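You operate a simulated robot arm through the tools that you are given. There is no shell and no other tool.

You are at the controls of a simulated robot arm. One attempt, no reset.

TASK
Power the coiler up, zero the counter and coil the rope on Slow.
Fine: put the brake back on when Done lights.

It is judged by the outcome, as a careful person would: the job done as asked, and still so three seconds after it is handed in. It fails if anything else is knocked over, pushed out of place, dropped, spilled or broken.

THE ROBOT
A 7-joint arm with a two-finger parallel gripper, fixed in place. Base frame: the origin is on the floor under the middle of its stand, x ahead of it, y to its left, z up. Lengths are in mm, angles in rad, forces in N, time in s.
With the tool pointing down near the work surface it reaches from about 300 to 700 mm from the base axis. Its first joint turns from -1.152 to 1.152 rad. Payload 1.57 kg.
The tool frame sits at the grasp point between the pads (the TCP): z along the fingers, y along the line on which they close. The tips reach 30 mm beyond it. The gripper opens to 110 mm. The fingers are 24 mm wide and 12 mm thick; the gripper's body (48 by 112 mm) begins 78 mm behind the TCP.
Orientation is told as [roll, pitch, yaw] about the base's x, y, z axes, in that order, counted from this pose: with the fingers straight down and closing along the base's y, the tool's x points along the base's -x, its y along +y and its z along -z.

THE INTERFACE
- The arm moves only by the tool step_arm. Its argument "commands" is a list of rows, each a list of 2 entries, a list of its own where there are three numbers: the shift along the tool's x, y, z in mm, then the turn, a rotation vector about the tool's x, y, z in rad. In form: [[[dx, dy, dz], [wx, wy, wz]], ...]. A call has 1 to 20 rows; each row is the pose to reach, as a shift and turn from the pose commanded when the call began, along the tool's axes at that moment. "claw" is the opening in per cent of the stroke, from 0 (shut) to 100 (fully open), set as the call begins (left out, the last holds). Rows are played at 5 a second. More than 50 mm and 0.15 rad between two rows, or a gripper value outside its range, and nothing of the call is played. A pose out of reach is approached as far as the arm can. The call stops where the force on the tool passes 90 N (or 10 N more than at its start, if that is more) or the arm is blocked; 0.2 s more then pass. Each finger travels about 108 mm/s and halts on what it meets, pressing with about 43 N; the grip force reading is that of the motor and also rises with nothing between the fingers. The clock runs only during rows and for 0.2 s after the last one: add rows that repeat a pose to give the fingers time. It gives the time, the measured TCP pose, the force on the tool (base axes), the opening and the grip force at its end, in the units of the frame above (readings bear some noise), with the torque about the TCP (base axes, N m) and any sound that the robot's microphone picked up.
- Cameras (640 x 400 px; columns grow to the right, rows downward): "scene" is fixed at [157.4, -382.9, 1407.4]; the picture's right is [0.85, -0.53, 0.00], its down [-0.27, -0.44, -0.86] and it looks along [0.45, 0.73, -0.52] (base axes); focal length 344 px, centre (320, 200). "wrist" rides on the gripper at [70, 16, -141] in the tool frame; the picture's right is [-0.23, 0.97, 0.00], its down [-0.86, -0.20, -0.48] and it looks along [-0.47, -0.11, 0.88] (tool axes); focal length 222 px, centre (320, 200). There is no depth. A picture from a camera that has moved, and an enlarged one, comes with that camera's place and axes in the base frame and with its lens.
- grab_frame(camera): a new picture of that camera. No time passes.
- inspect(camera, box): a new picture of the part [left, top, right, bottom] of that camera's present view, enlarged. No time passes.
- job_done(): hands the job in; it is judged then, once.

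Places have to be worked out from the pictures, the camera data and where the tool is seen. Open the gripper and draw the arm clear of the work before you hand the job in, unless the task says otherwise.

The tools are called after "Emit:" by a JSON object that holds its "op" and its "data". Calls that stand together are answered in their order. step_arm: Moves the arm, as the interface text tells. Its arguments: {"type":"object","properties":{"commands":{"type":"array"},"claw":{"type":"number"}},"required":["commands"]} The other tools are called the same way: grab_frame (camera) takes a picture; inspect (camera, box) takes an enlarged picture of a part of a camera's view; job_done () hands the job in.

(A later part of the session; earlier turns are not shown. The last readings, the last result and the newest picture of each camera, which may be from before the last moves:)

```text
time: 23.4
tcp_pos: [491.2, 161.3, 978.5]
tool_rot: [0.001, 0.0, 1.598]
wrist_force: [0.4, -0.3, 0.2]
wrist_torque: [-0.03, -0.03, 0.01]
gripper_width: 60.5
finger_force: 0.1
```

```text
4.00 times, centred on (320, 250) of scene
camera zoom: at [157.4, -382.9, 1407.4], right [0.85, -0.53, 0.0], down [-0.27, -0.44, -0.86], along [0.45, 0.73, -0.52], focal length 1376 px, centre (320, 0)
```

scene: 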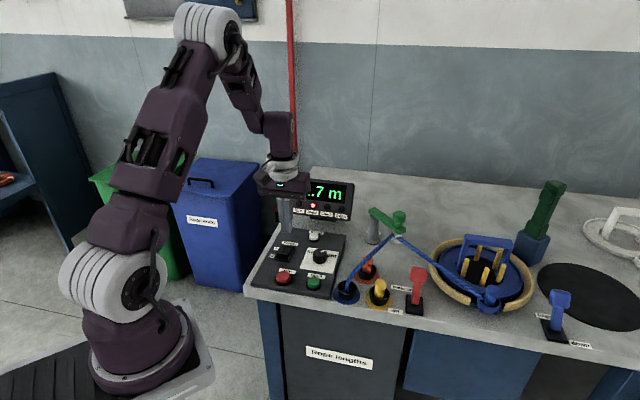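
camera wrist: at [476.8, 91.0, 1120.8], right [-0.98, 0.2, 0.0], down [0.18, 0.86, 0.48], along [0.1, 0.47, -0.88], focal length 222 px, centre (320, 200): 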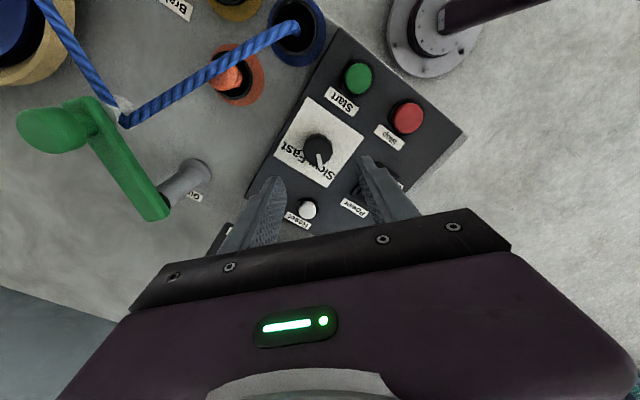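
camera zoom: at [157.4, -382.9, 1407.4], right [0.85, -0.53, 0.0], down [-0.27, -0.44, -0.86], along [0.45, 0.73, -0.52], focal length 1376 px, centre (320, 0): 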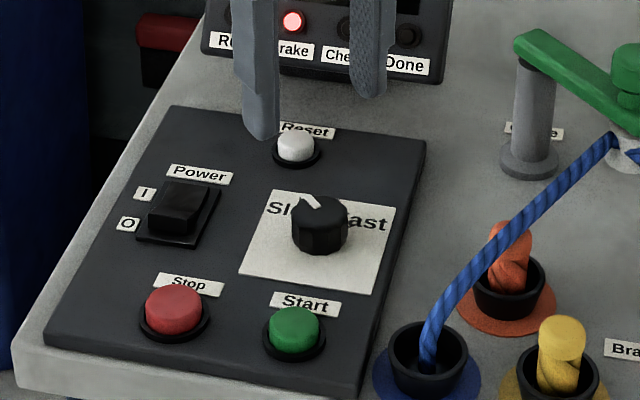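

The knob points at Slow. I'll look more closely at the guide arm and brake area before moving there.

Emit:
{"op": "inspect", "data": {"camera": "wrist", "box": [0, 0, 330, 230]}}

Emit:
{"op": "inspect", "data": {"camera": "scene", "box": [350, 190, 450, 320]}}

Emit:
{"op": "inspect", "data": {"camera": "scene", "box": [520, 270, 600, 350]}}

```text
1.74 times, centred on (165, 115) of wrist
camera zoom: at [476.8, 91.0, 1120.8], right [-0.98, 0.2, 0.0], down [0.18, 0.86, 0.48], along [0.1, 0.47, -0.88], focal length 386 px, centre (590, 348)
```

zoom: 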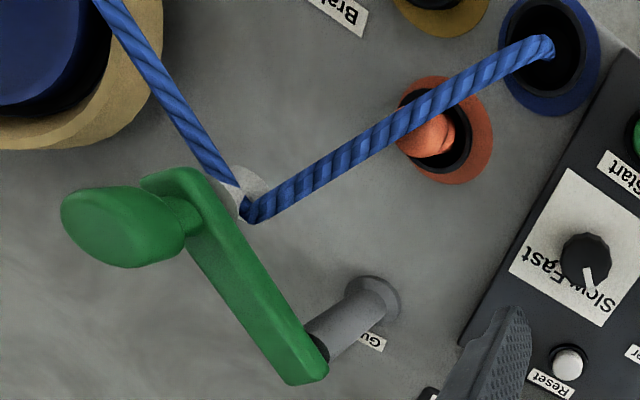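

```text
3.08 times, centred on (400, 255) of scene
camera zoom: at [157.4, -382.9, 1407.4], right [0.85, -0.53, 0.0], down [-0.27, -0.44, -0.86], along [0.45, 0.73, -0.52], focal length 1058 px, centre (74, 31)
```

zoom: 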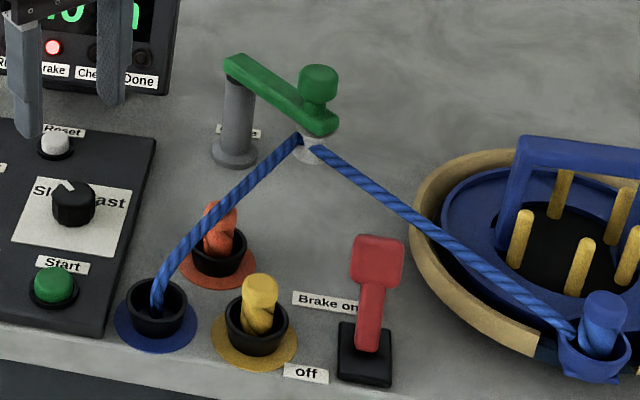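

```text
5.00 times, centred on (560, 310) of scene
camera zoom: at [157.4, -382.9, 1407.4], right [0.85, -0.53, 0.0], down [-0.27, -0.44, -0.86], along [0.45, 0.73, -0.52], focal length 1720 px, centre (-880, -350)
```

zoom: 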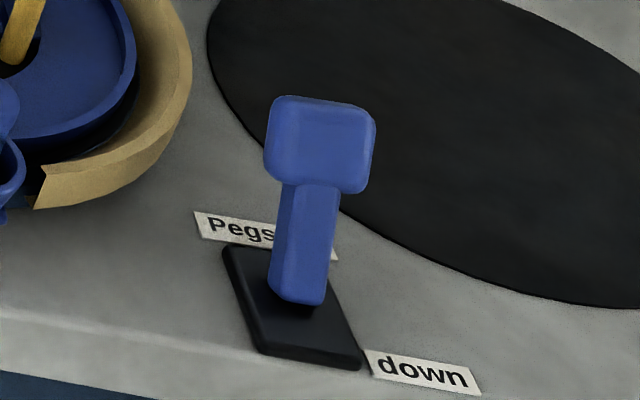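

The guide roller holds the rope at about (665, 85, 900). I put the brake lever's pivot at about (590, -57, 852) and its paddle at (615, -37, 902), leaning back to "on". I'll rise, swing to yaw -45° so the fingers straddle the lever front to back, and hover above it.

Emit:
{"op": "step_arm", "data": {"commands": [[[0, 0, -35], [0, 0, 0.14]], [[0, 0, -71], [0, 0, 0.28]], [[19, -10, -75], [0, 0, 0.42]], [[38, -20, -75], [0, 0, 0.56]], [[57, -31, -75], [0, 0, 0.7]], [[76, -41, -75], [0, 0, 0.84]], [[95, -51, -75], [0, 0, 0.98]], [[114, -62, -75], [0, 0, 1.12]], [[133, -72, -75], [0, 0, 1.26]], [[152, -82, -75], [0, 0, 1.4]], [[171, -93, -75], [0, 0, 1.54]], [[190, -103, -75], [0, 0, 1.68]], [[207, -112.4, -75], [0, 0, 1.82]], [[207, -112.4, -75], [0, 0, 1.96]], [[207, -112.4, -75], [0, 0, 2.1]], [[207, -112.4, -75], [0, 0, 2.24]], [[207, -112.4, -75], [0, 0, 2.38]], [[207, -112.4, -75], [0, 0, 2.38]]], "claw": 73}}

Emit:
{"op": "grab_frame", "data": {"camera": "wrist"}}

Emit:
{"op": "grab_frame", "data": {"camera": "scene"}}

```text
time: 27.2
tcp_pos: [612.1, -41.2, 1054.4]
tool_rot: [0.001, 0.002, -0.781]
wrist_force: [-0.5, 0.0, -0.9]
wrist_torque: [-0.01, -0.03, 0.0]
gripper_width: 80.2
finger_force: 0.0
```

```text
taken
camera wrist: at [573.7, 18.6, 1196.8], right [0.85, 0.53, 0.0], down [0.47, -0.74, 0.48], along [0.25, -0.41, -0.88], focal length 222 px, centre (320, 200)
```

wrist: 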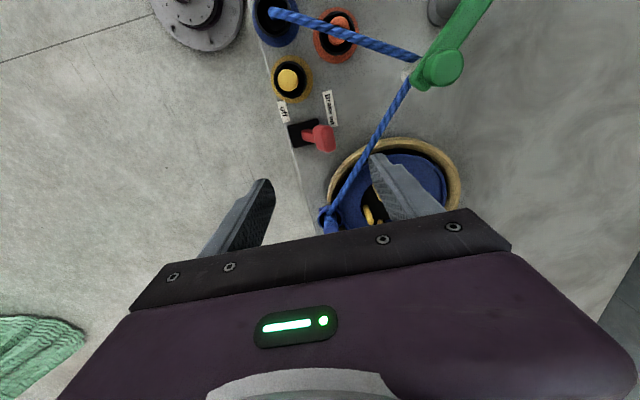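

```text
taken
```

scene: 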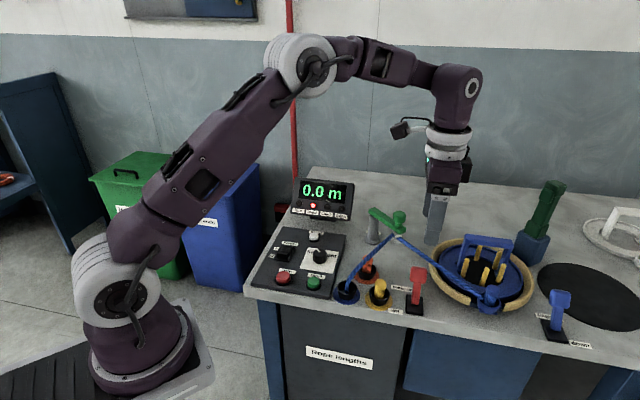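

Emit:
{"op": "inspect", "data": {"camera": "wrist", "box": [250, 60, 410, 180]}}

Emit:
{"op": "inspect", "data": {"camera": "scene", "box": [370, 200, 470, 320]}}

```text
3.33 times, centred on (330, 120) of wrist
camera zoom: at [573.7, 18.6, 1196.8], right [0.85, 0.53, 0.0], down [0.47, -0.74, 0.48], along [0.25, -0.41, -0.88], focal length 740 px, centre (287, 467)
```

zoom: 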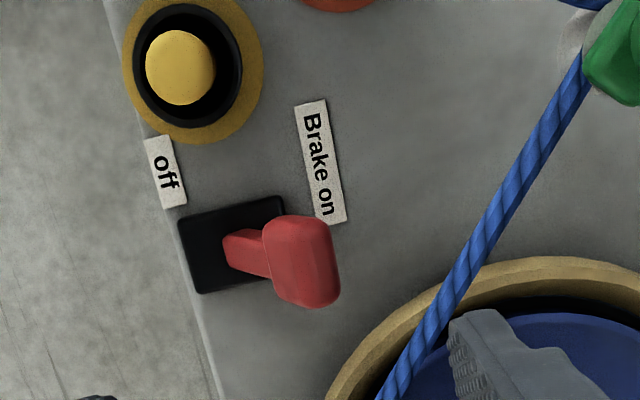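

```text
3.33 times, centred on (420, 260) of scene
camera zoom: at [157.4, -382.9, 1407.4], right [0.85, -0.53, 0.0], down [-0.27, -0.44, -0.86], along [0.45, 0.73, -0.52], focal length 1147 px, centre (-13, 0)
```

zoom: 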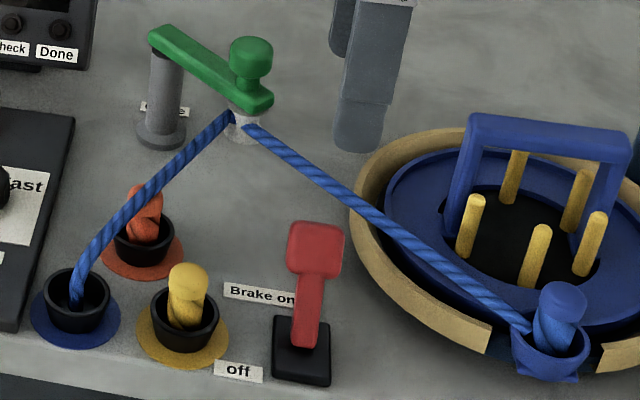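

The fingers straddle the lever with about 20 mm of clearance behind the paddle and 25 mm to the rope. I'll descend so the tips are at about z 885.

Emit:
{"op": "step_arm", "data": {"commands": [[[0, 0, 35], [0, 0, 0]], [[0, 0, 70], [0, 0, 0]], [[0, 0, 100], [0, 0, 0]], [[0, 0, 125], [0, 0, 0]], [[0, 0, 139], [0, 0, 0]], [[0, 0, 139], [0, 0, 0]]], "claw": 73}}

Emit:
{"op": "inspect", "data": {"camera": "wrist", "box": [200, 60, 440, 240]}}

Emit:
{"op": "inspect", "data": {"camera": "scene", "box": [350, 190, 480, 320]}}

```text
time: 28.6
tcp_pos: [610.7, -41.7, 914.9]
tool_rot: [0.0, 0.0, -0.779]
wrist_force: [0.7, -0.6, -0.7]
wrist_torque: [0.04, 0.02, 0.0]
gripper_width: 80.1
finger_force: 0.0
```

```text
2.22 times, centred on (320, 150) of wrist
camera zoom: at [573.5, 18.4, 1057.1], right [0.85, 0.53, 0.0], down [0.47, -0.74, 0.48], along [0.25, -0.41, -0.88], focal length 494 px, centre (320, 311)
```

zoom: 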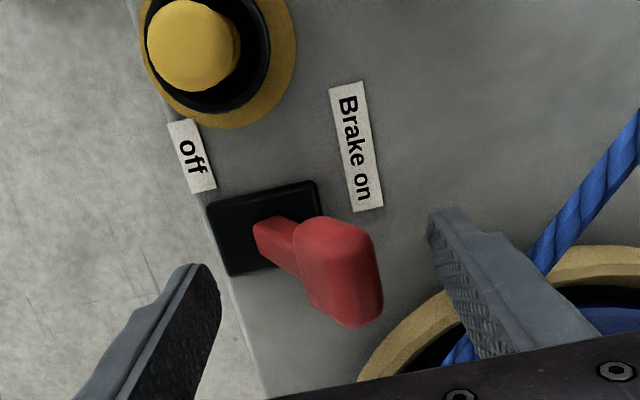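

```text
3.08 times, centred on (415, 255) of scene
camera zoom: at [157.4, -382.9, 1407.4], right [0.85, -0.53, 0.0], down [-0.27, -0.44, -0.86], along [0.45, 0.73, -0.52], focal length 1058 px, centre (28, 31)
```

zoom: 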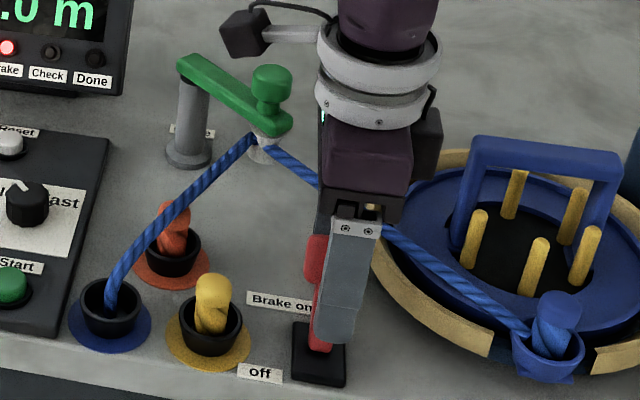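

The lever is centred between the fingers. I'll push it forwards, along tool -y, towards "off" with the back finger.

Emit:
{"op": "step_arm", "data": {"commands": [[[0, -8, 0], [0, 0, 0]], [[0, -16, 0], [0, 0, 0]], [[0, -24, 0], [0, 0, 0]], [[0, -32, 0], [0, 0, 0]], [[0, -40, 0], [0, 0, 0]], [[0, -40, 0], [0, 0, 0]]], "claw": 73}}

Emit:
{"op": "inspect", "data": {"camera": "wrist", "box": [200, 60, 440, 240]}}

Emit:
{"op": "inspect", "data": {"camera": "scene", "box": [280, 170, 480, 320]}}

```text
time: 30.0
tcp_pos: [583.4, -71.7, 915.3]
tool_rot: [-0.001, 0.001, -0.779]
wrist_force: [-0.1, 0.7, 0.9]
wrist_torque: [0.01, 0.01, 0.01]
gripper_width: 80.9
finger_force: 0.5
```

```text
2.22 times, centred on (320, 150) of wrist
camera zoom: at [545.1, -10.7, 1058.1], right [0.85, 0.53, 0.0], down [0.47, -0.74, 0.48], along [0.25, -0.41, -0.88], focal length 494 px, centre (320, 311)
```

zoom: 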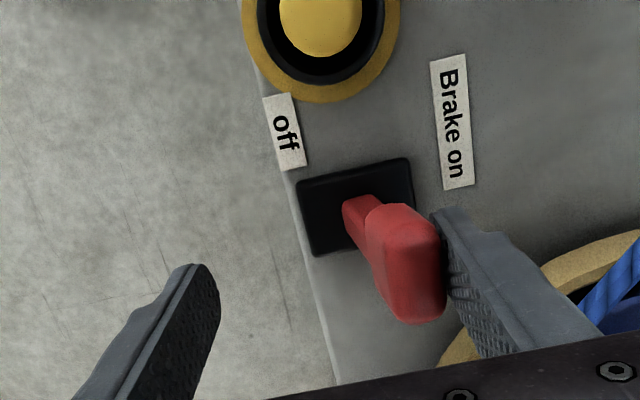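

```text
2.67 times, centred on (380, 245) of scene
camera zoom: at [157.4, -382.9, 1407.4], right [0.85, -0.53, 0.0], down [-0.27, -0.44, -0.86], along [0.45, 0.73, -0.52], focal length 917 px, centre (160, 80)
```

zoom: 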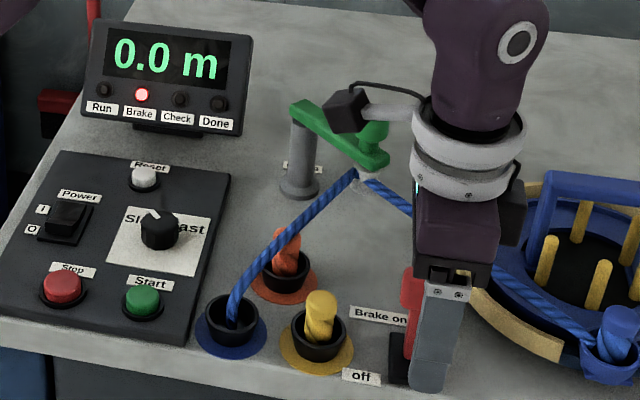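

The finger has just started tipping the lever, and the Brake lamp is still lit. I'll keep pushing.

Emit:
{"op": "step_arm", "data": {"commands": [[[0, -7, 0], [0, 0, 0]], [[0, -14, 0], [0, 0, 0]], [[0, -21, 0], [0, 0, 0]], [[0, -28, 0], [0, 0, 0]], [[0, -28, 0], [0, 0, 0]]], "claw": 73}}

Emit:
{"op": "inspect", "data": {"camera": "wrist", "box": [200, 60, 440, 240]}}

Emit:
{"op": "inspect", "data": {"camera": "scene", "box": [280, 170, 480, 320]}}

```text
time: 31.2
tcp_pos: [563.5, -90.1, 914.8]
tool_rot: [0.0, 0.0, -0.78]
wrist_force: [-0.7, -0.3, 0.3]
wrist_torque: [-0.03, 0.01, -0.01]
gripper_width: 80.3
finger_force: 0.0
```

```text
2.22 times, centred on (320, 150) of wrist
camera zoom: at [525.8, -30.4, 1057.5], right [0.85, 0.53, 0.0], down [0.47, -0.74, 0.48], along [0.25, -0.41, -0.88], focal length 494 px, centre (320, 311)
```

zoom: 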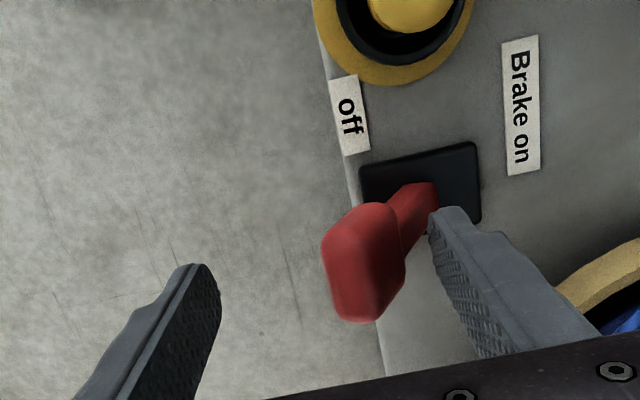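

```text
2.67 times, centred on (380, 245) of scene
camera zoom: at [157.4, -382.9, 1407.4], right [0.85, -0.53, 0.0], down [-0.27, -0.44, -0.86], along [0.45, 0.73, -0.52], focal length 917 px, centre (160, 80)
```

zoom: 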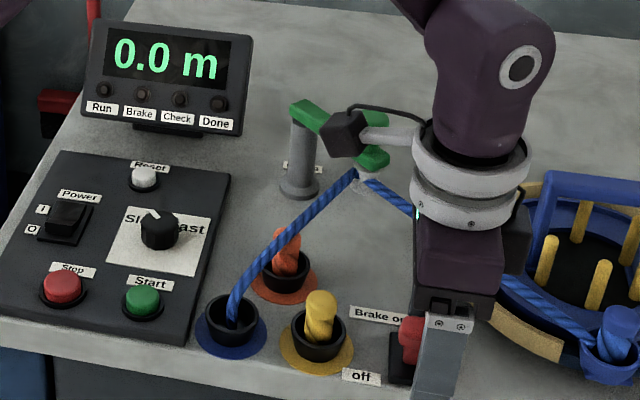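

The lever snapped to "off", the Brake lamp went out and the counter still reads 0.0. I'll lift straight up clear of the lever.

Emit:
{"op": "step_arm", "data": {"commands": [[[0, 2, -30], [0, 0, 0]], [[0, 2, -65], [0, 0, 0]], [[0, 2, -100], [0, 0, 0]], [[0, 2, -100], [0, 0, 0]]], "claw": 73}}

Emit:
{"op": "inspect", "data": {"camera": "scene", "box": [280, 170, 480, 320]}}

Emit:
{"op": "inspect", "data": {"camera": "wrist", "box": [200, 40, 440, 220]}}

```text
time: 32.2
tcp_pos: [565.5, -89.4, 1015.1]
tool_rot: [-0.001, -0.002, -0.781]
wrist_force: [-0.9, 0.7, 0.6]
wrist_torque: [0.01, 0.0, 0.02]
gripper_width: 80.3
finger_force: 0.1
```

```text
2.67 times, centred on (380, 245) of scene
camera zoom: at [157.4, -382.9, 1407.4], right [0.85, -0.53, 0.0], down [-0.27, -0.44, -0.86], along [0.45, 0.73, -0.52], focal length 917 px, centre (160, 80)
```

zoom: 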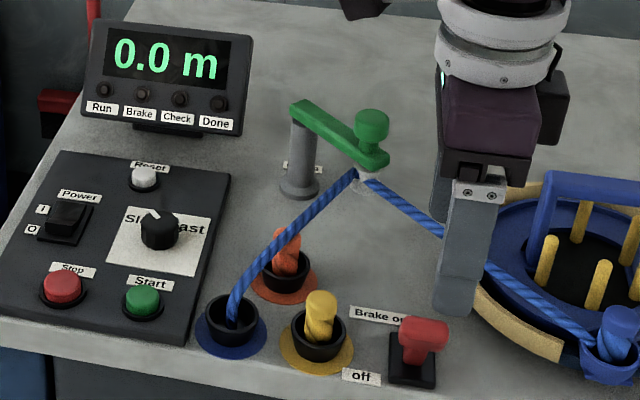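

```text
2.22 times, centred on (320, 130) of wrist
camera zoom: at [528.0, -29.0, 1157.8], right [0.85, 0.53, 0.0], down [0.47, -0.74, 0.48], along [0.25, -0.41, -0.88], focal length 494 px, centre (320, 356)
```

zoom: 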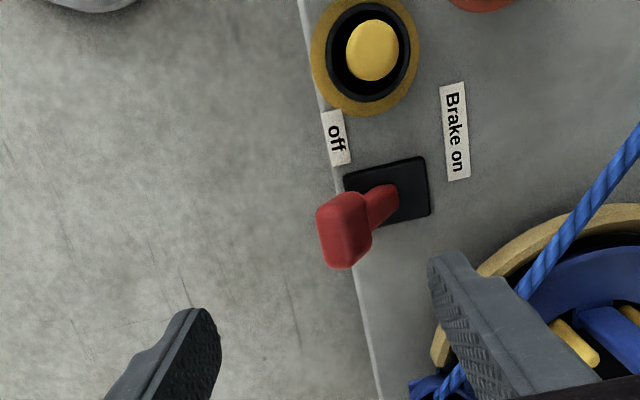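

The lever is fully at "off". Power is on, the counter is 0.0 and the knob is at Slow. I'll close the fingers and move above the green Start button at about (438, 98).

Emit:
{"op": "step_arm", "data": {"commands": [[[32, 6, 0], [0, 0, 0]], [[64, 12, 0], [0, 0, 0]], [[96, 19, 0], [0, 0, 0]], [[128, 25, 0], [0, 0, 0]], [[160, 31, 0], [0, 0, 0]], [[192, 38, 0], [0, 0, 0]], [[222.8, 43.7, 10], [0, 0, 0]], [[222.8, 43.7, 50], [0, 0, 0]], [[222.8, 43.7, 90], [0, 0, 0]], [[222.8, 43.7, 90], [0, 0, 0]]], "claw": 0}}

Emit:
{"op": "inspect", "data": {"camera": "scene", "box": [260, 200, 360, 310]}}

Emit:
{"op": "inspect", "data": {"camera": "wrist", "box": [200, 40, 440, 220]}}

Emit:
{"op": "grab_frame", "data": {"camera": "scene"}}

```text
time: 34.4
tcp_pos: [439.9, 97.3, 924.9]
tool_rot: [-0.001, 0.0, -0.78]
wrist_force: [0.2, 0.8, 0.2]
wrist_torque: [-0.01, 0.01, 0.03]
gripper_width: 0.0
finger_force: 21.7
```

```text
3.64 times, centred on (310, 255) of scene
camera zoom: at [157.4, -382.9, 1407.4], right [0.85, -0.53, 0.0], down [-0.27, -0.44, -0.86], along [0.45, 0.73, -0.52], focal length 1251 px, centre (356, 0)
```

zoom: 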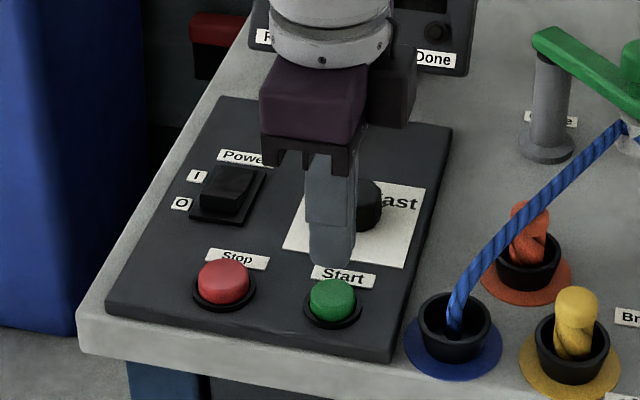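

```text
2.22 times, centred on (320, 130) of wrist
camera zoom: at [400.2, 158.1, 1066.9], right [0.85, 0.53, 0.0], down [0.47, -0.74, 0.48], along [0.25, -0.41, -0.88], focal length 494 px, centre (320, 356)
```

zoom: 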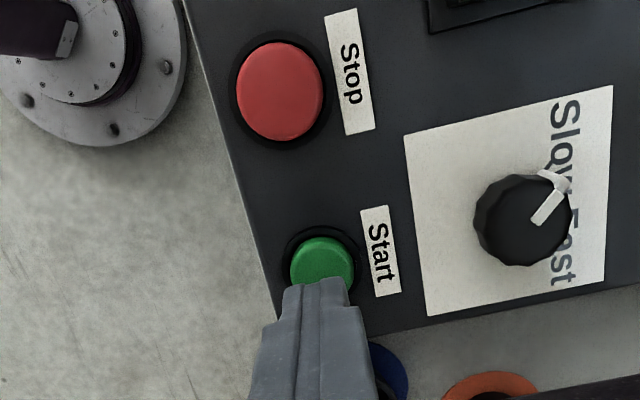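

```text
taken
```

scene: 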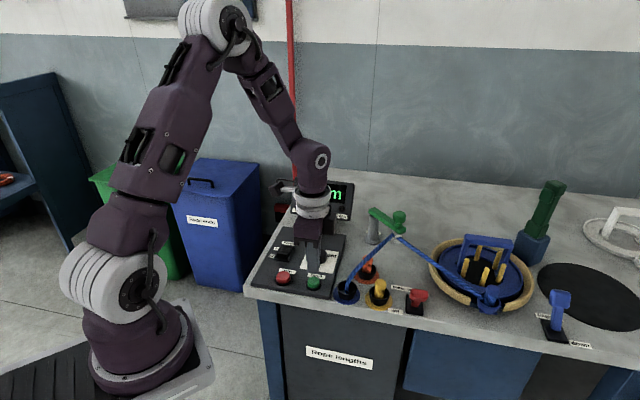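

The knob clearly points to Slow and Start is just under the tip, so I'll shift 3 mm and press. Once it runs I'll retreat promptly and prepare for the brake.

Emit:
{"op": "step_arm", "data": {"commands": [[[3, 0, 12], [0, 0, 0]], [[3, 0, 24], [0, 0, 0]], [[3, 0, 29], [0, 0, 0]], [[3, 0, 32], [0, 0, 0]], [[3, 0, 35], [0, 0, 0]], [[3, 0, 37], [0, 0, 0]]], "claw": 0}}

Emit:
{"op": "grab_frame", "data": {"camera": "scene"}}

Emit:
{"op": "inspect", "data": {"camera": "scene", "box": [260, 170, 360, 310]}}

```text
time: 35.8
tcp_pos: [435.8, 100.8, 886.8]
tool_rot: [0.001, 0.001, -0.781]
wrist_force: [-2.1, -1.1, 10.8]
wrist_torque: [-0.02, 0.04, 0.05]
gripper_width: 0.3
finger_force: 21.7
heard: click
```

```text
taken
```

scene: 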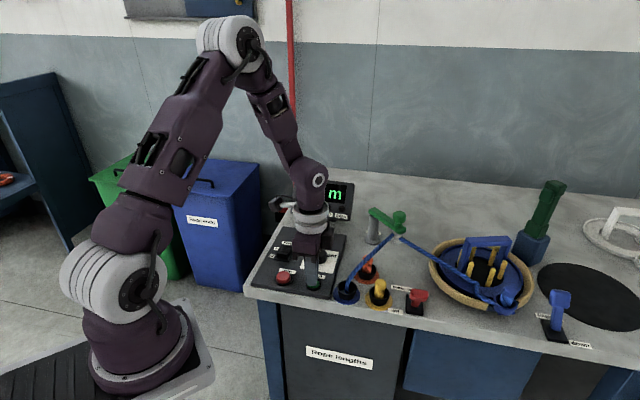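

```text
2.86 times, centred on (310, 240) of scene
camera zoom: at [157.2, -382.9, 1407.4], right [0.85, -0.53, 0.0], down [-0.27, -0.44, -0.86], along [0.45, 0.73, -0.52], focal length 983 px, centre (349, 86)
```

zoom: 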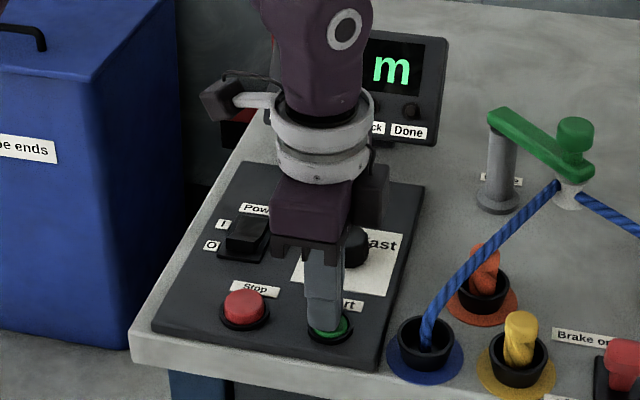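

Start clicked and the reel has begun to turn. I'll lift off and move to a waiting spot in front of the brake lever, high and away from the reel and rope.

Emit:
{"op": "step_arm", "data": {"commands": [[[0, 0, -30], [0, 0, 0]], [[0, 0, -75], [0, 0, 0]], [[0, 0, -115], [0, 0, 0]], [[-37, -13, -130], [0, 0, 0]], [[-74, -27, -130], [0, 0, 0]], [[-110, -41, -130], [0, 0, 0]], [[-147, -54, -130], [0, 0, 0]], [[-184, -68, -130], [0, 0, 0]], [[-220, -82, -130], [0, 0, 0]], [[-220, -82, -130], [0, 0, 0]]], "claw": 0}}

Emit:
{"op": "grab_frame", "data": {"camera": "scene"}}

Emit:
{"op": "inspect", "data": {"camera": "scene", "box": [280, 170, 380, 230]}}

Emit:
{"op": "grab_frame", "data": {"camera": "wrist"}}

```text
time: 38.0
tcp_pos: [532.3, -114.3, 1018.8]
tool_rot: [0.0, -0.001, -0.78]
wrist_force: [0.4, -0.9, -0.1]
wrist_torque: [0.01, 0.01, 0.01]
gripper_width: 0.1
finger_force: 21.6
```

```text
taken
```

scene: 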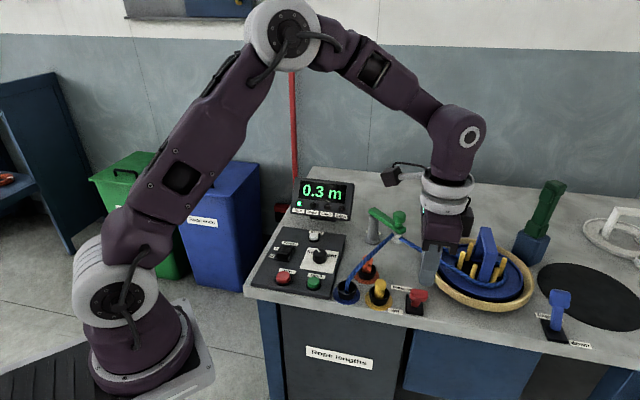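

```text
6.40 times, centred on (330, 200) of scene
camera zoom: at [157.4, -382.9, 1407.4], right [0.85, -0.53, 0.0], down [-0.27, -0.44, -0.86], along [0.45, 0.73, -0.52], focal length 2202 px, centre (256, 200)
```

zoom: 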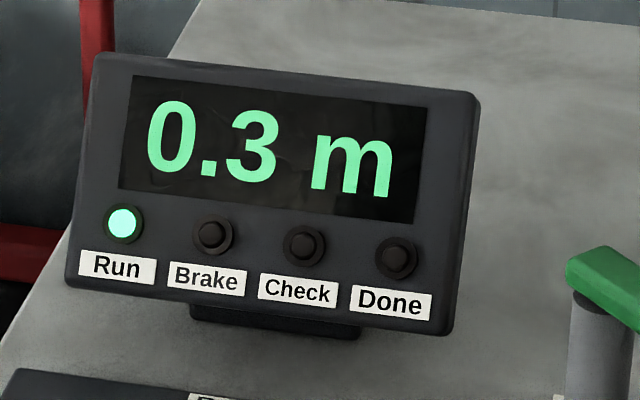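

```text
taken
camera wrist: at [495.9, -53.3, 1161.5], right [0.85, 0.53, 0.0], down [0.47, -0.74, 0.48], along [0.25, -0.41, -0.88], focal length 222 px, centre (320, 200)
```

wrist: 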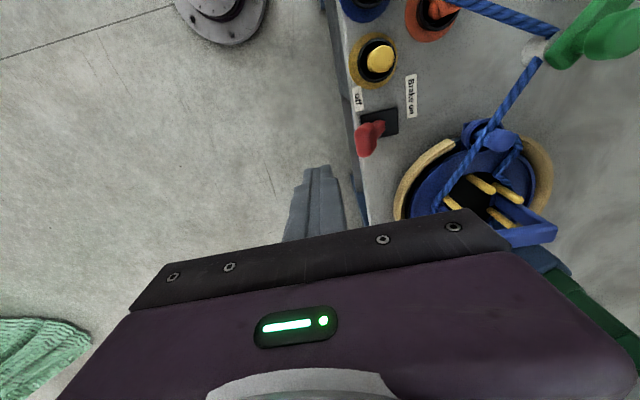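

Run is lit and the counter reads 0.3 m, so it's coiling normally. I'll lower the closed fingers in front of the lever without touching it, ready for Done.

Emit:
{"op": "step_arm", "data": {"commands": [[[0, 0, 30], [0, 0, 0]], [[0, 0, 60], [0, 0, 0]], [[0, 0, 85], [0, 0, 0]], [[0, 0, 104], [0, 0, 0]], [[0, 0, 104], [0, 0, 0]]], "claw": 0}}

Emit:
{"op": "inspect", "data": {"camera": "scene", "box": [280, 160, 560, 335]}}

Emit:
{"op": "inspect", "data": {"camera": "wrist", "box": [240, 40, 600, 240]}}

```text
time: 39.2
tcp_pos: [534.3, -111.3, 912.7]
tool_rot: [0.0, 0.001, -0.781]
wrist_force: [-0.2, -0.2, 1.1]
wrist_torque: [-0.01, -0.04, 0.0]
gripper_width: 0.0
finger_force: 21.3
```

```text
2.29 times, centred on (420, 248) of scene
camera zoom: at [157.4, -382.9, 1407.4], right [0.85, -0.53, 0.0], down [-0.27, -0.44, -0.86], along [0.45, 0.73, -0.52], focal length 786 px, centre (91, 91)
```

zoom: 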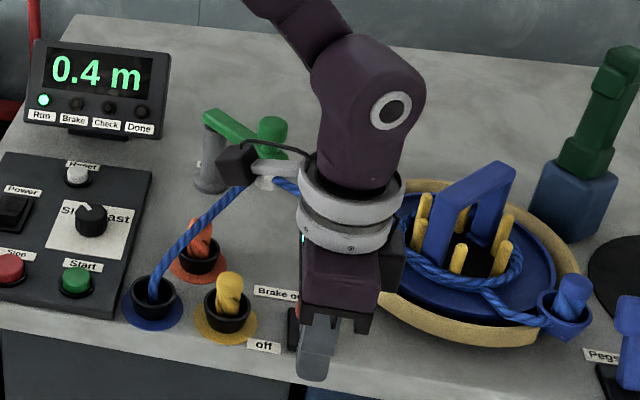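

```text
1.78 times, centred on (420, 140) of wrist
camera zoom: at [496.5, -50.9, 1055.8], right [0.85, 0.53, 0.0], down [0.47, -0.74, 0.48], along [0.25, -0.41, -0.88], focal length 395 px, centre (142, 307)
```

zoom: 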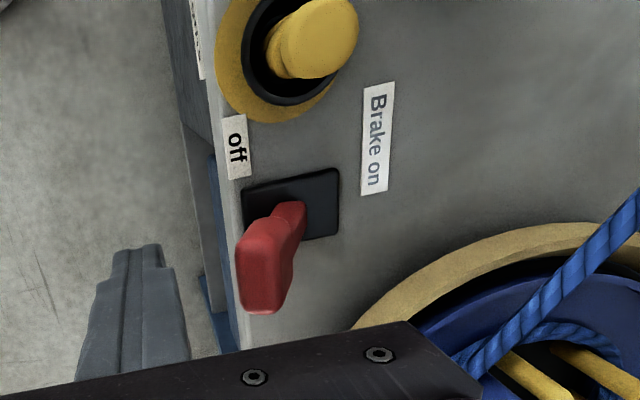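

The display and lamps are in view, and the finger is in front of the lever without touching it. I'll wait and watch the lamps.

Emit:
{"op": "step_arm", "data": {"commands": [[[0, 0, 0], [0, 0, 0]], [[0, 0, 0], [0, 0, 0]], [[0, 0, 0], [0, 0, 0]], [[0, 0, 0], [0, 0, 0]], [[0, 0, 0], [0, 0, 0]], [[0, 0, 0], [0, 0, 0]], [[0, 0, 0], [0, 0, 0]], [[0, 0, 0], [0, 0, 0]], [[0, 0, 0], [0, 0, 0]], [[0, 0, 0], [0, 0, 0]]], "claw": 0}}

Emit:
{"op": "inspect", "data": {"camera": "scene", "box": [280, 160, 560, 335]}}

```text
time: 41.4
tcp_pos: [533.9, -111.5, 913.6]
tool_rot: [0.001, -0.001, -0.78]
wrist_force: [0.1, 0.8, -0.4]
wrist_torque: [0.01, 0.04, -0.01]
gripper_width: 0.1
finger_force: 21.0
```

```text
2.29 times, centred on (420, 248) of scene
camera zoom: at [157.4, -382.9, 1407.4], right [0.85, -0.53, 0.0], down [-0.27, -0.44, -0.86], along [0.45, 0.73, -0.52], focal length 786 px, centre (91, 91)
```

zoom: 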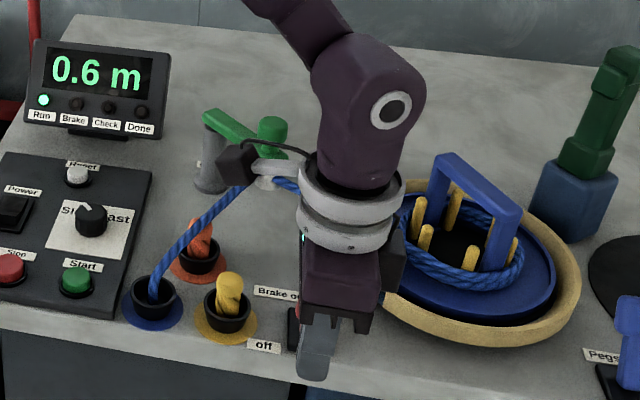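

It has reached 0.6 m at about 0.1 m/s, with Run lit and no Check. I'll keep waiting.

Emit:
{"op": "step_arm", "data": {"commands": [[[0, 0, 0], [0, 0, 0]], [[0, 0, 0], [0, 0, 0]], [[0, 0, 0], [0, 0, 0]], [[0, 0, 0], [0, 0, 0]], [[0, 0, 0], [0, 0, 0]], [[0, 0, 0], [0, 0, 0]], [[0, 0, 0], [0, 0, 0]], [[0, 0, 0], [0, 0, 0]], [[0, 0, 0], [0, 0, 0]], [[0, 0, 0], [0, 0, 0]]], "claw": 0}}

Emit:
{"op": "inspect", "data": {"camera": "scene", "box": [280, 160, 560, 335]}}

```text
time: 43.6
tcp_pos: [534.5, -110.5, 913.7]
tool_rot: [0.0, 0.001, -0.782]
wrist_force: [0.9, -0.4, -0.7]
wrist_torque: [-0.02, 0.0, 0.01]
gripper_width: 0.1
finger_force: 20.9
```

```text
2.29 times, centred on (420, 248) of scene
camera zoom: at [157.4, -382.9, 1407.4], right [0.85, -0.53, 0.0], down [-0.27, -0.44, -0.86], along [0.45, 0.73, -0.52], focal length 786 px, centre (91, 91)
```

zoom: 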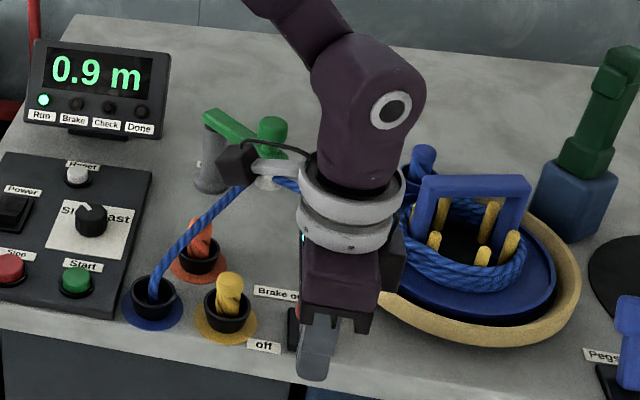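

It's at 0.9 m and still running normally. I'll wait again in short steps.

Emit:
{"op": "step_arm", "data": {"commands": [[[0, 0, 0], [0, 0, 0]], [[0, 0, 0], [0, 0, 0]], [[0, 0, 0], [0, 0, 0]], [[0, 0, 0], [0, 0, 0]], [[0, 0, 0], [0, 0, 0]], [[0, 0, 0], [0, 0, 0]], [[0, 0, 0], [0, 0, 0]], [[0, 0, 0], [0, 0, 0]], [[0, 0, 0], [0, 0, 0]]], "claw": 0}}

Emit:
{"op": "inspect", "data": {"camera": "scene", "box": [280, 160, 560, 335]}}

```text
time: 45.6
tcp_pos: [534.1, -111.1, 915.1]
tool_rot: [0.0, 0.0, -0.78]
wrist_force: [-0.2, 0.5, -0.2]
wrist_torque: [0.01, 0.0, 0.0]
gripper_width: 0.0
finger_force: 21.4
```

```text
2.29 times, centred on (420, 248) of scene
camera zoom: at [157.4, -382.9, 1407.4], right [0.85, -0.53, 0.0], down [-0.27, -0.44, -0.86], along [0.45, 0.73, -0.52], focal length 786 px, centre (91, 91)
```

zoom: 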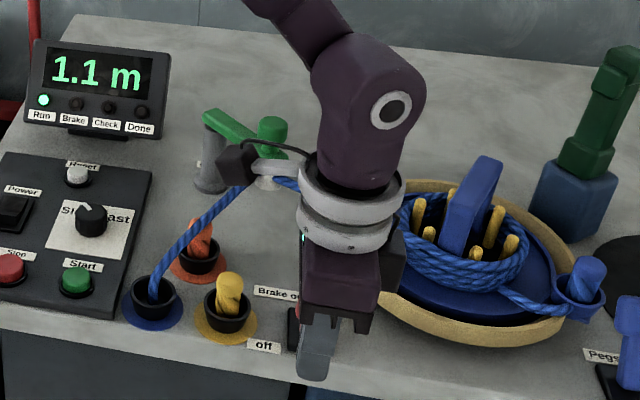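

The counter reads 1.1 m, and neither Done nor Check is lit. I'll keep waiting.

Emit:
{"op": "step_arm", "data": {"commands": [[[0, 0, 0], [0, 0, 0]], [[0, 0, 0], [0, 0, 0]], [[0, 0, 0], [0, 0, 0]], [[0, 0, 0], [0, 0, 0]], [[0, 0, 0], [0, 0, 0]], [[0, 0, 0], [0, 0, 0]], [[0, 0, 0], [0, 0, 0]], [[0, 0, 0], [0, 0, 0]], [[0, 0, 0], [0, 0, 0]]], "claw": 0}}

Emit:
{"op": "inspect", "data": {"camera": "scene", "box": [280, 160, 560, 335]}}

```text
time: 47.6
tcp_pos: [534.8, -111.7, 913.4]
tool_rot: [0.001, 0.0, -0.781]
wrist_force: [-0.5, -0.1, 0.5]
wrist_torque: [0.02, 0.02, 0.0]
gripper_width: 0.0
finger_force: 22.0
```

```text
2.29 times, centred on (420, 248) of scene
camera zoom: at [157.4, -382.9, 1407.4], right [0.85, -0.53, 0.0], down [-0.27, -0.44, -0.86], along [0.45, 0.73, -0.52], focal length 786 px, centre (91, 91)
```

zoom: 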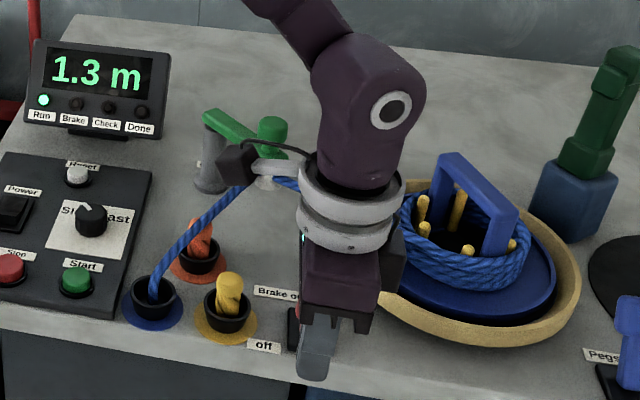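

It's at 1.3 m and running. I'll continue waiting.

Emit:
{"op": "step_arm", "data": {"commands": [[[0, 0, 0], [0, 0, 0]], [[0, 0, 0], [0, 0, 0]], [[0, 0, 0], [0, 0, 0]], [[0, 0, 0], [0, 0, 0]], [[0, 0, 0], [0, 0, 0]], [[0, 0, 0], [0, 0, 0]], [[0, 0, 0], [0, 0, 0]], [[0, 0, 0], [0, 0, 0]], [[0, 0, 0], [0, 0, 0]]], "claw": 0}}

Emit:
{"op": "inspect", "data": {"camera": "scene", "box": [280, 160, 560, 335]}}

```text
time: 49.6
tcp_pos: [533.4, -111.7, 914.4]
tool_rot: [0.001, 0.001, -0.78]
wrist_force: [-0.5, 0.2, -0.6]
wrist_torque: [0.02, 0.02, -0.02]
gripper_width: 0.2
finger_force: 21.2
```

```text
2.29 times, centred on (420, 248) of scene
camera zoom: at [157.4, -382.9, 1407.4], right [0.85, -0.53, 0.0], down [-0.27, -0.44, -0.86], along [0.45, 0.73, -0.52], focal length 786 px, centre (91, 91)
```

zoom: 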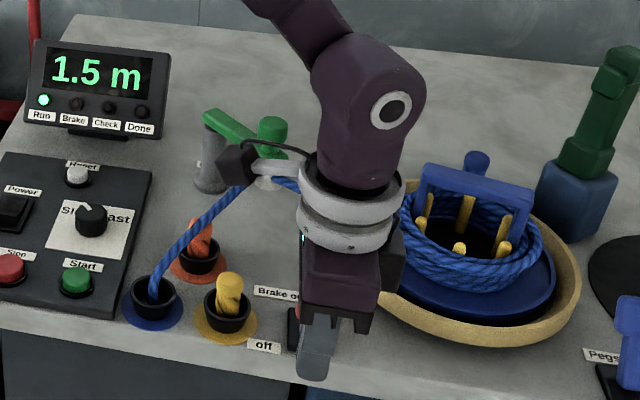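

The coil is building evenly at 1.5 m with Run still lit. I'll keep waiting.

Emit:
{"op": "step_arm", "data": {"commands": [[[0, 0, 0], [0, 0, 0]], [[0, 0, 0], [0, 0, 0]], [[0, 0, 0], [0, 0, 0]], [[0, 0, 0], [0, 0, 0]], [[0, 0, 0], [0, 0, 0]], [[0, 0, 0], [0, 0, 0]], [[0, 0, 0], [0, 0, 0]], [[0, 0, 0], [0, 0, 0]], [[0, 0, 0], [0, 0, 0]]], "claw": 0}}

Emit:
{"op": "inspect", "data": {"camera": "scene", "box": [280, 160, 560, 335]}}

```text
time: 51.6
tcp_pos: [535.0, -111.9, 914.4]
tool_rot: [0.001, 0.0, -0.78]
wrist_force: [-0.2, -0.2, -0.1]
wrist_torque: [-0.02, 0.01, -0.01]
gripper_width: 0.3
finger_force: 21.3
```

```text
2.29 times, centred on (420, 248) of scene
camera zoom: at [157.4, -382.9, 1407.4], right [0.85, -0.53, 0.0], down [-0.27, -0.44, -0.86], along [0.45, 0.73, -0.52], focal length 786 px, centre (91, 91)
```

zoom: 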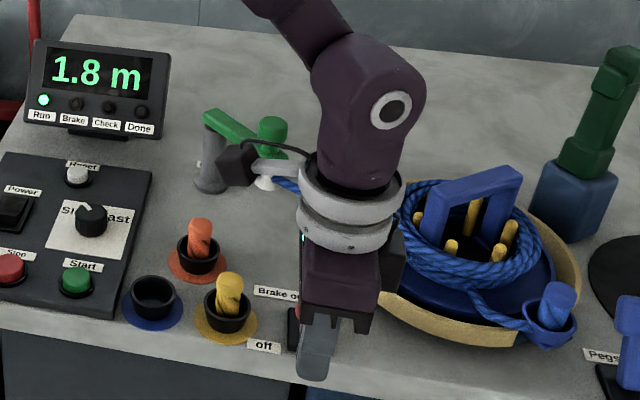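

The rope's tail has left its port at 1.8 m, so it should finish soon. I'll use shorter waits.

Emit:
{"op": "step_arm", "data": {"commands": [[[0, 0, 0], [0, 0, 0]], [[0, 0, 0], [0, 0, 0]], [[0, 0, 0], [0, 0, 0]], [[0, 0, 0], [0, 0, 0]]], "claw": 0}}

Emit:
{"op": "inspect", "data": {"camera": "scene", "box": [280, 160, 560, 335]}}

```text
time: 52.6
tcp_pos: [534.0, -112.3, 915.0]
tool_rot: [0.001, 0.0, -0.779]
wrist_force: [-0.1, -0.2, 0.0]
wrist_torque: [0.01, 0.01, -0.02]
gripper_width: 0.0
finger_force: 21.2
```

```text
2.29 times, centred on (420, 248) of scene
camera zoom: at [157.4, -382.9, 1407.4], right [0.85, -0.53, 0.0], down [-0.27, -0.44, -0.86], along [0.45, 0.73, -0.52], focal length 786 px, centre (91, 91)
```

zoom: 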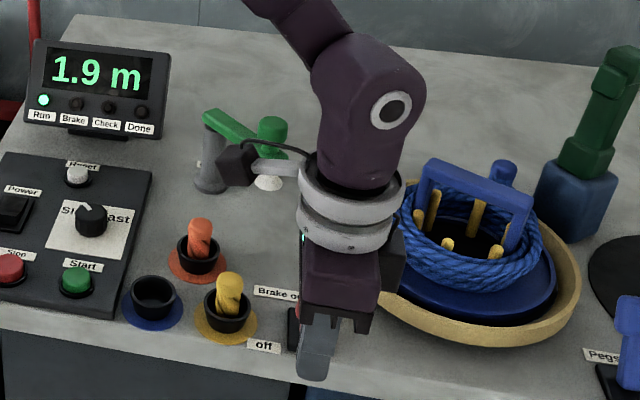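

The counter reads 1.9 m with Run still lit and Done still off. I'll wait a little more.

Emit:
{"op": "step_arm", "data": {"commands": [[[0, 0, 0], [0, 0, 0]], [[0, 0, 0], [0, 0, 0]], [[0, 0, 0], [0, 0, 0]], [[0, 0, 0], [0, 0, 0]]], "claw": 0}}

Emit:
{"op": "inspect", "data": {"camera": "scene", "box": [280, 160, 560, 335]}}

```text
time: 53.6
tcp_pos: [534.9, -112.1, 913.7]
tool_rot: [0.0, 0.001, -0.781]
wrist_force: [-0.2, -0.2, 1.3]
wrist_torque: [0.04, -0.04, 0.01]
gripper_width: 0.1
finger_force: 21.1
```

```text
2.29 times, centred on (420, 248) of scene
camera zoom: at [157.4, -382.9, 1407.4], right [0.85, -0.53, 0.0], down [-0.27, -0.44, -0.86], along [0.45, 0.73, -0.52], focal length 786 px, centre (91, 91)
```

zoom: 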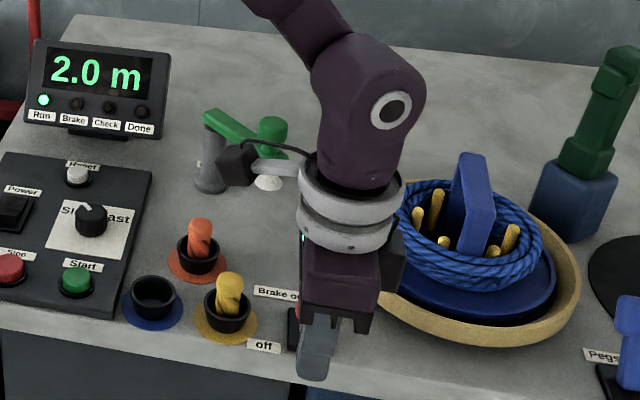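

It's at 2.0 m, still in Run and not Done. I'll wait another second.

Emit:
{"op": "step_arm", "data": {"commands": [[[0, 0, 0], [0, 0, 0]], [[0, 0, 0], [0, 0, 0]], [[0, 0, 0], [0, 0, 0]], [[0, 0, 0], [0, 0, 0]]], "claw": 0}}

Emit:
{"op": "inspect", "data": {"camera": "scene", "box": [280, 160, 560, 335]}}

```text
time: 54.6
tcp_pos: [533.6, -111.9, 913.1]
tool_rot: [0.0, 0.0, -0.78]
wrist_force: [0.6, -0.2, -0.3]
wrist_torque: [0.0, 0.01, -0.02]
gripper_width: 0.0
finger_force: 21.7
```

```text
2.29 times, centred on (420, 248) of scene
camera zoom: at [157.4, -382.9, 1407.4], right [0.85, -0.53, 0.0], down [-0.27, -0.44, -0.86], along [0.45, 0.73, -0.52], focal length 786 px, centre (91, 91)
```

zoom: 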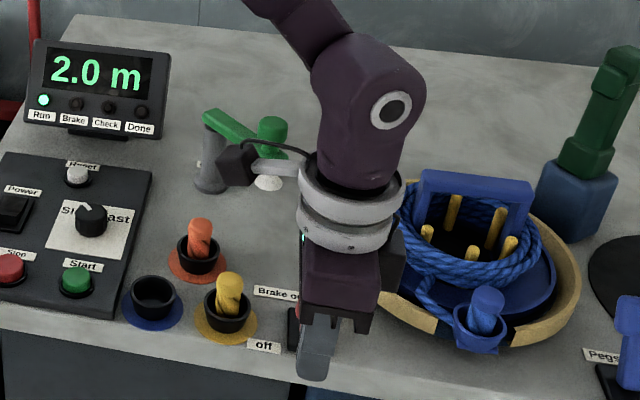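

The counter holds at 2.0 m with Run still lit, and the reel looks near its home position. I'll wait a bit longer.

Emit:
{"op": "step_arm", "data": {"commands": [[[0, 0, 0], [0, 0, 0]], [[0, 0, 0], [0, 0, 0]], [[0, 0, 0], [0, 0, 0]]], "claw": 0}}

Emit:
{"op": "inspect", "data": {"camera": "scene", "box": [280, 160, 560, 335]}}

```text
time: 55.4
tcp_pos: [534.8, -112.4, 913.4]
tool_rot: [0.0, 0.0, -0.781]
wrist_force: [-0.1, 0.0, -0.3]
wrist_torque: [0.04, 0.01, 0.04]
gripper_width: 0.3
finger_force: 21.4
```

```text
2.29 times, centred on (420, 248) of scene
camera zoom: at [157.4, -382.9, 1407.4], right [0.85, -0.53, 0.0], down [-0.27, -0.44, -0.86], along [0.45, 0.73, -0.52], focal length 786 px, centre (91, 91)
```

zoom: 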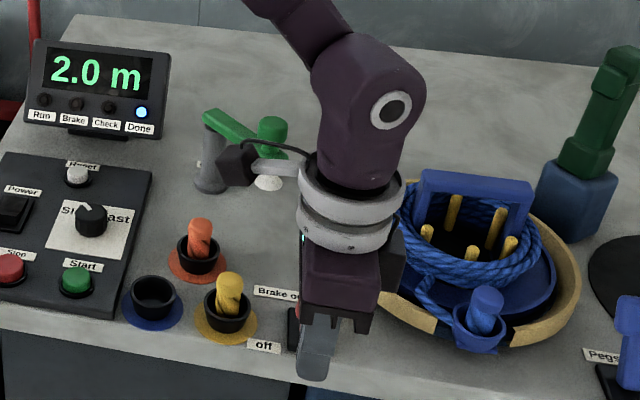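

Done is lit and Run is off. I'll push the lever backwards, along tool +y, to "Brake on".

Emit:
{"op": "step_arm", "data": {"commands": [[[0, 9, 0], [0, 0, 0]], [[0, 18, 0], [0, 0, 0]], [[0, 26, 0], [0, 0, 0]], [[0, 34, 0], [0, 0, 0]], [[0, 42, 0], [0, 0, 0]], [[0, 50, 0], [0, 0, 0]], [[0, 57, 0], [0, 0, 0]], [[0, 64, 0], [0, 0, 0]], [[0, 70, 0], [0, 0, 0]], [[0, 70, 0], [0, 0, 0]]], "claw": 0}}

Emit:
{"op": "inspect", "data": {"camera": "scene", "box": [280, 160, 560, 335]}}

Emit:
{"op": "inspect", "data": {"camera": "wrist", "box": [240, 40, 600, 240]}}

```text
time: 57.2
tcp_pos: [579.1, -68.0, 920.3]
tool_rot: [0.004, -0.006, -0.78]
wrist_force: [-14.5, 3.0, 25.7]
wrist_torque: [0.05, 0.26, -0.08]
gripper_width: 0.0
finger_force: 21.2
stopped in row 9: the force on the tool passed its limit at 92 N (the readings are from after the stop); the commanded pose is now the measured one
```

```text
2.29 times, centred on (420, 248) of scene
camera zoom: at [156.6, -382.7, 1407.5], right [0.85, -0.53, 0.0], down [-0.27, -0.44, -0.86], along [0.45, 0.73, -0.52], focal length 786 px, centre (91, 91)
```

zoom: 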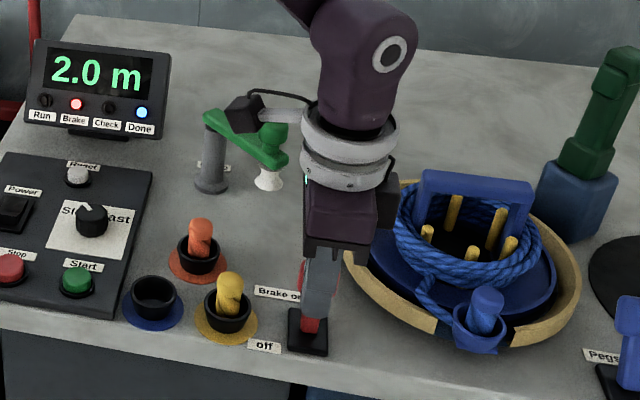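

```text
1.78 times, centred on (420, 140) of wrist
camera zoom: at [540.5, -7.8, 1061.9], right [0.85, 0.53, 0.0], down [0.46, -0.74, 0.48], along [0.26, -0.41, -0.88], focal length 395 px, centre (142, 307)
```

zoom: 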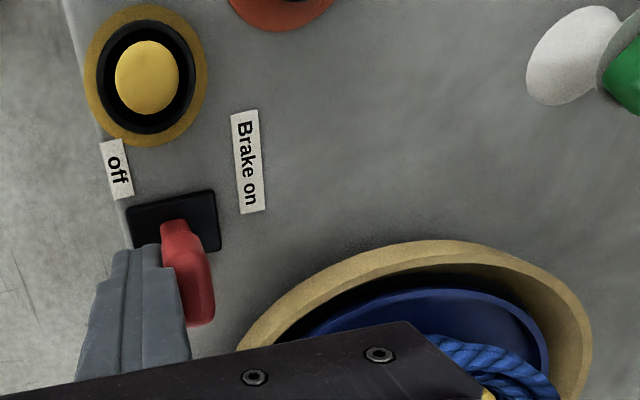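

The Brake lamp is lit with Done still lit, and the lever has come up against its stop, so it's on. I'll back the finger away from the lever and then lift.

Emit:
{"op": "step_arm", "data": {"commands": [[[0, -6, 0], [0, 0, 0]], [[0, -18, 0], [0, 0, 0]], [[0, -34, 0], [0, 0, 0]], [[0, -40, -25], [0, 0, 0]], [[0, -40, -65], [0, 0, 0]], [[0, -40, -105], [0, 0, 0]], [[0, -40, -105], [0, 0, 0]]], "claw": 0}}

Emit:
{"op": "grab_frame", "data": {"camera": "scene"}}

Emit:
{"op": "inspect", "data": {"camera": "scene", "box": [280, 160, 560, 335]}}

Emit:
{"op": "grab_frame", "data": {"camera": "wrist"}}

```text
time: 58.9
tcp_pos: [550.8, -96.0, 1023.9]
tool_rot: [0.005, -0.007, -0.781]
wrist_force: [-0.2, -0.8, 0.5]
wrist_torque: [0.02, 0.0, 0.03]
gripper_width: 0.3
finger_force: 21.0
```

```text
taken
```

scene: 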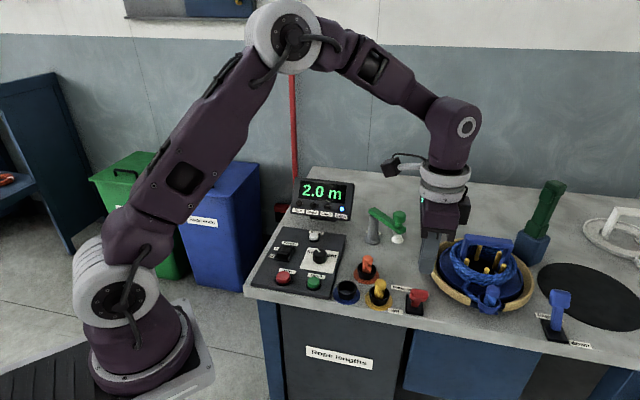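

```text
2.29 times, centred on (420, 248) of scene
camera zoom: at [157.4, -382.9, 1407.4], right [0.85, -0.53, 0.0], down [-0.27, -0.44, -0.86], along [0.45, 0.73, -0.52], focal length 786 px, centre (91, 91)
```

zoom: 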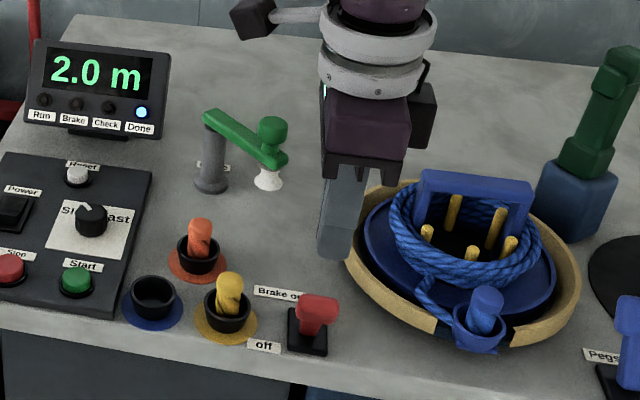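

```text
taken
camera wrist: at [510.9, -35.2, 1165.6], right [0.85, 0.53, 0.01], down [0.46, -0.74, 0.48], along [0.26, -0.41, -0.87], focal length 222 px, centre (320, 200)
```

wrist: 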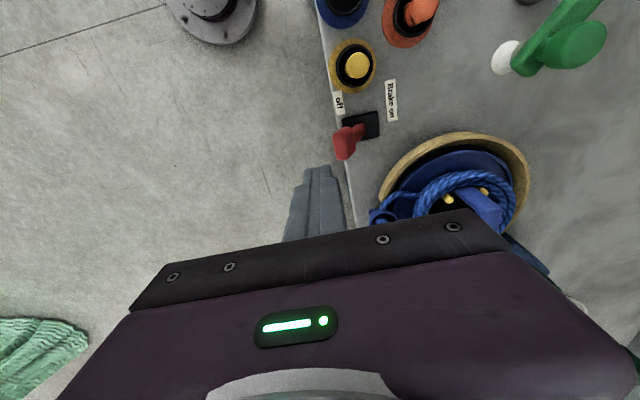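

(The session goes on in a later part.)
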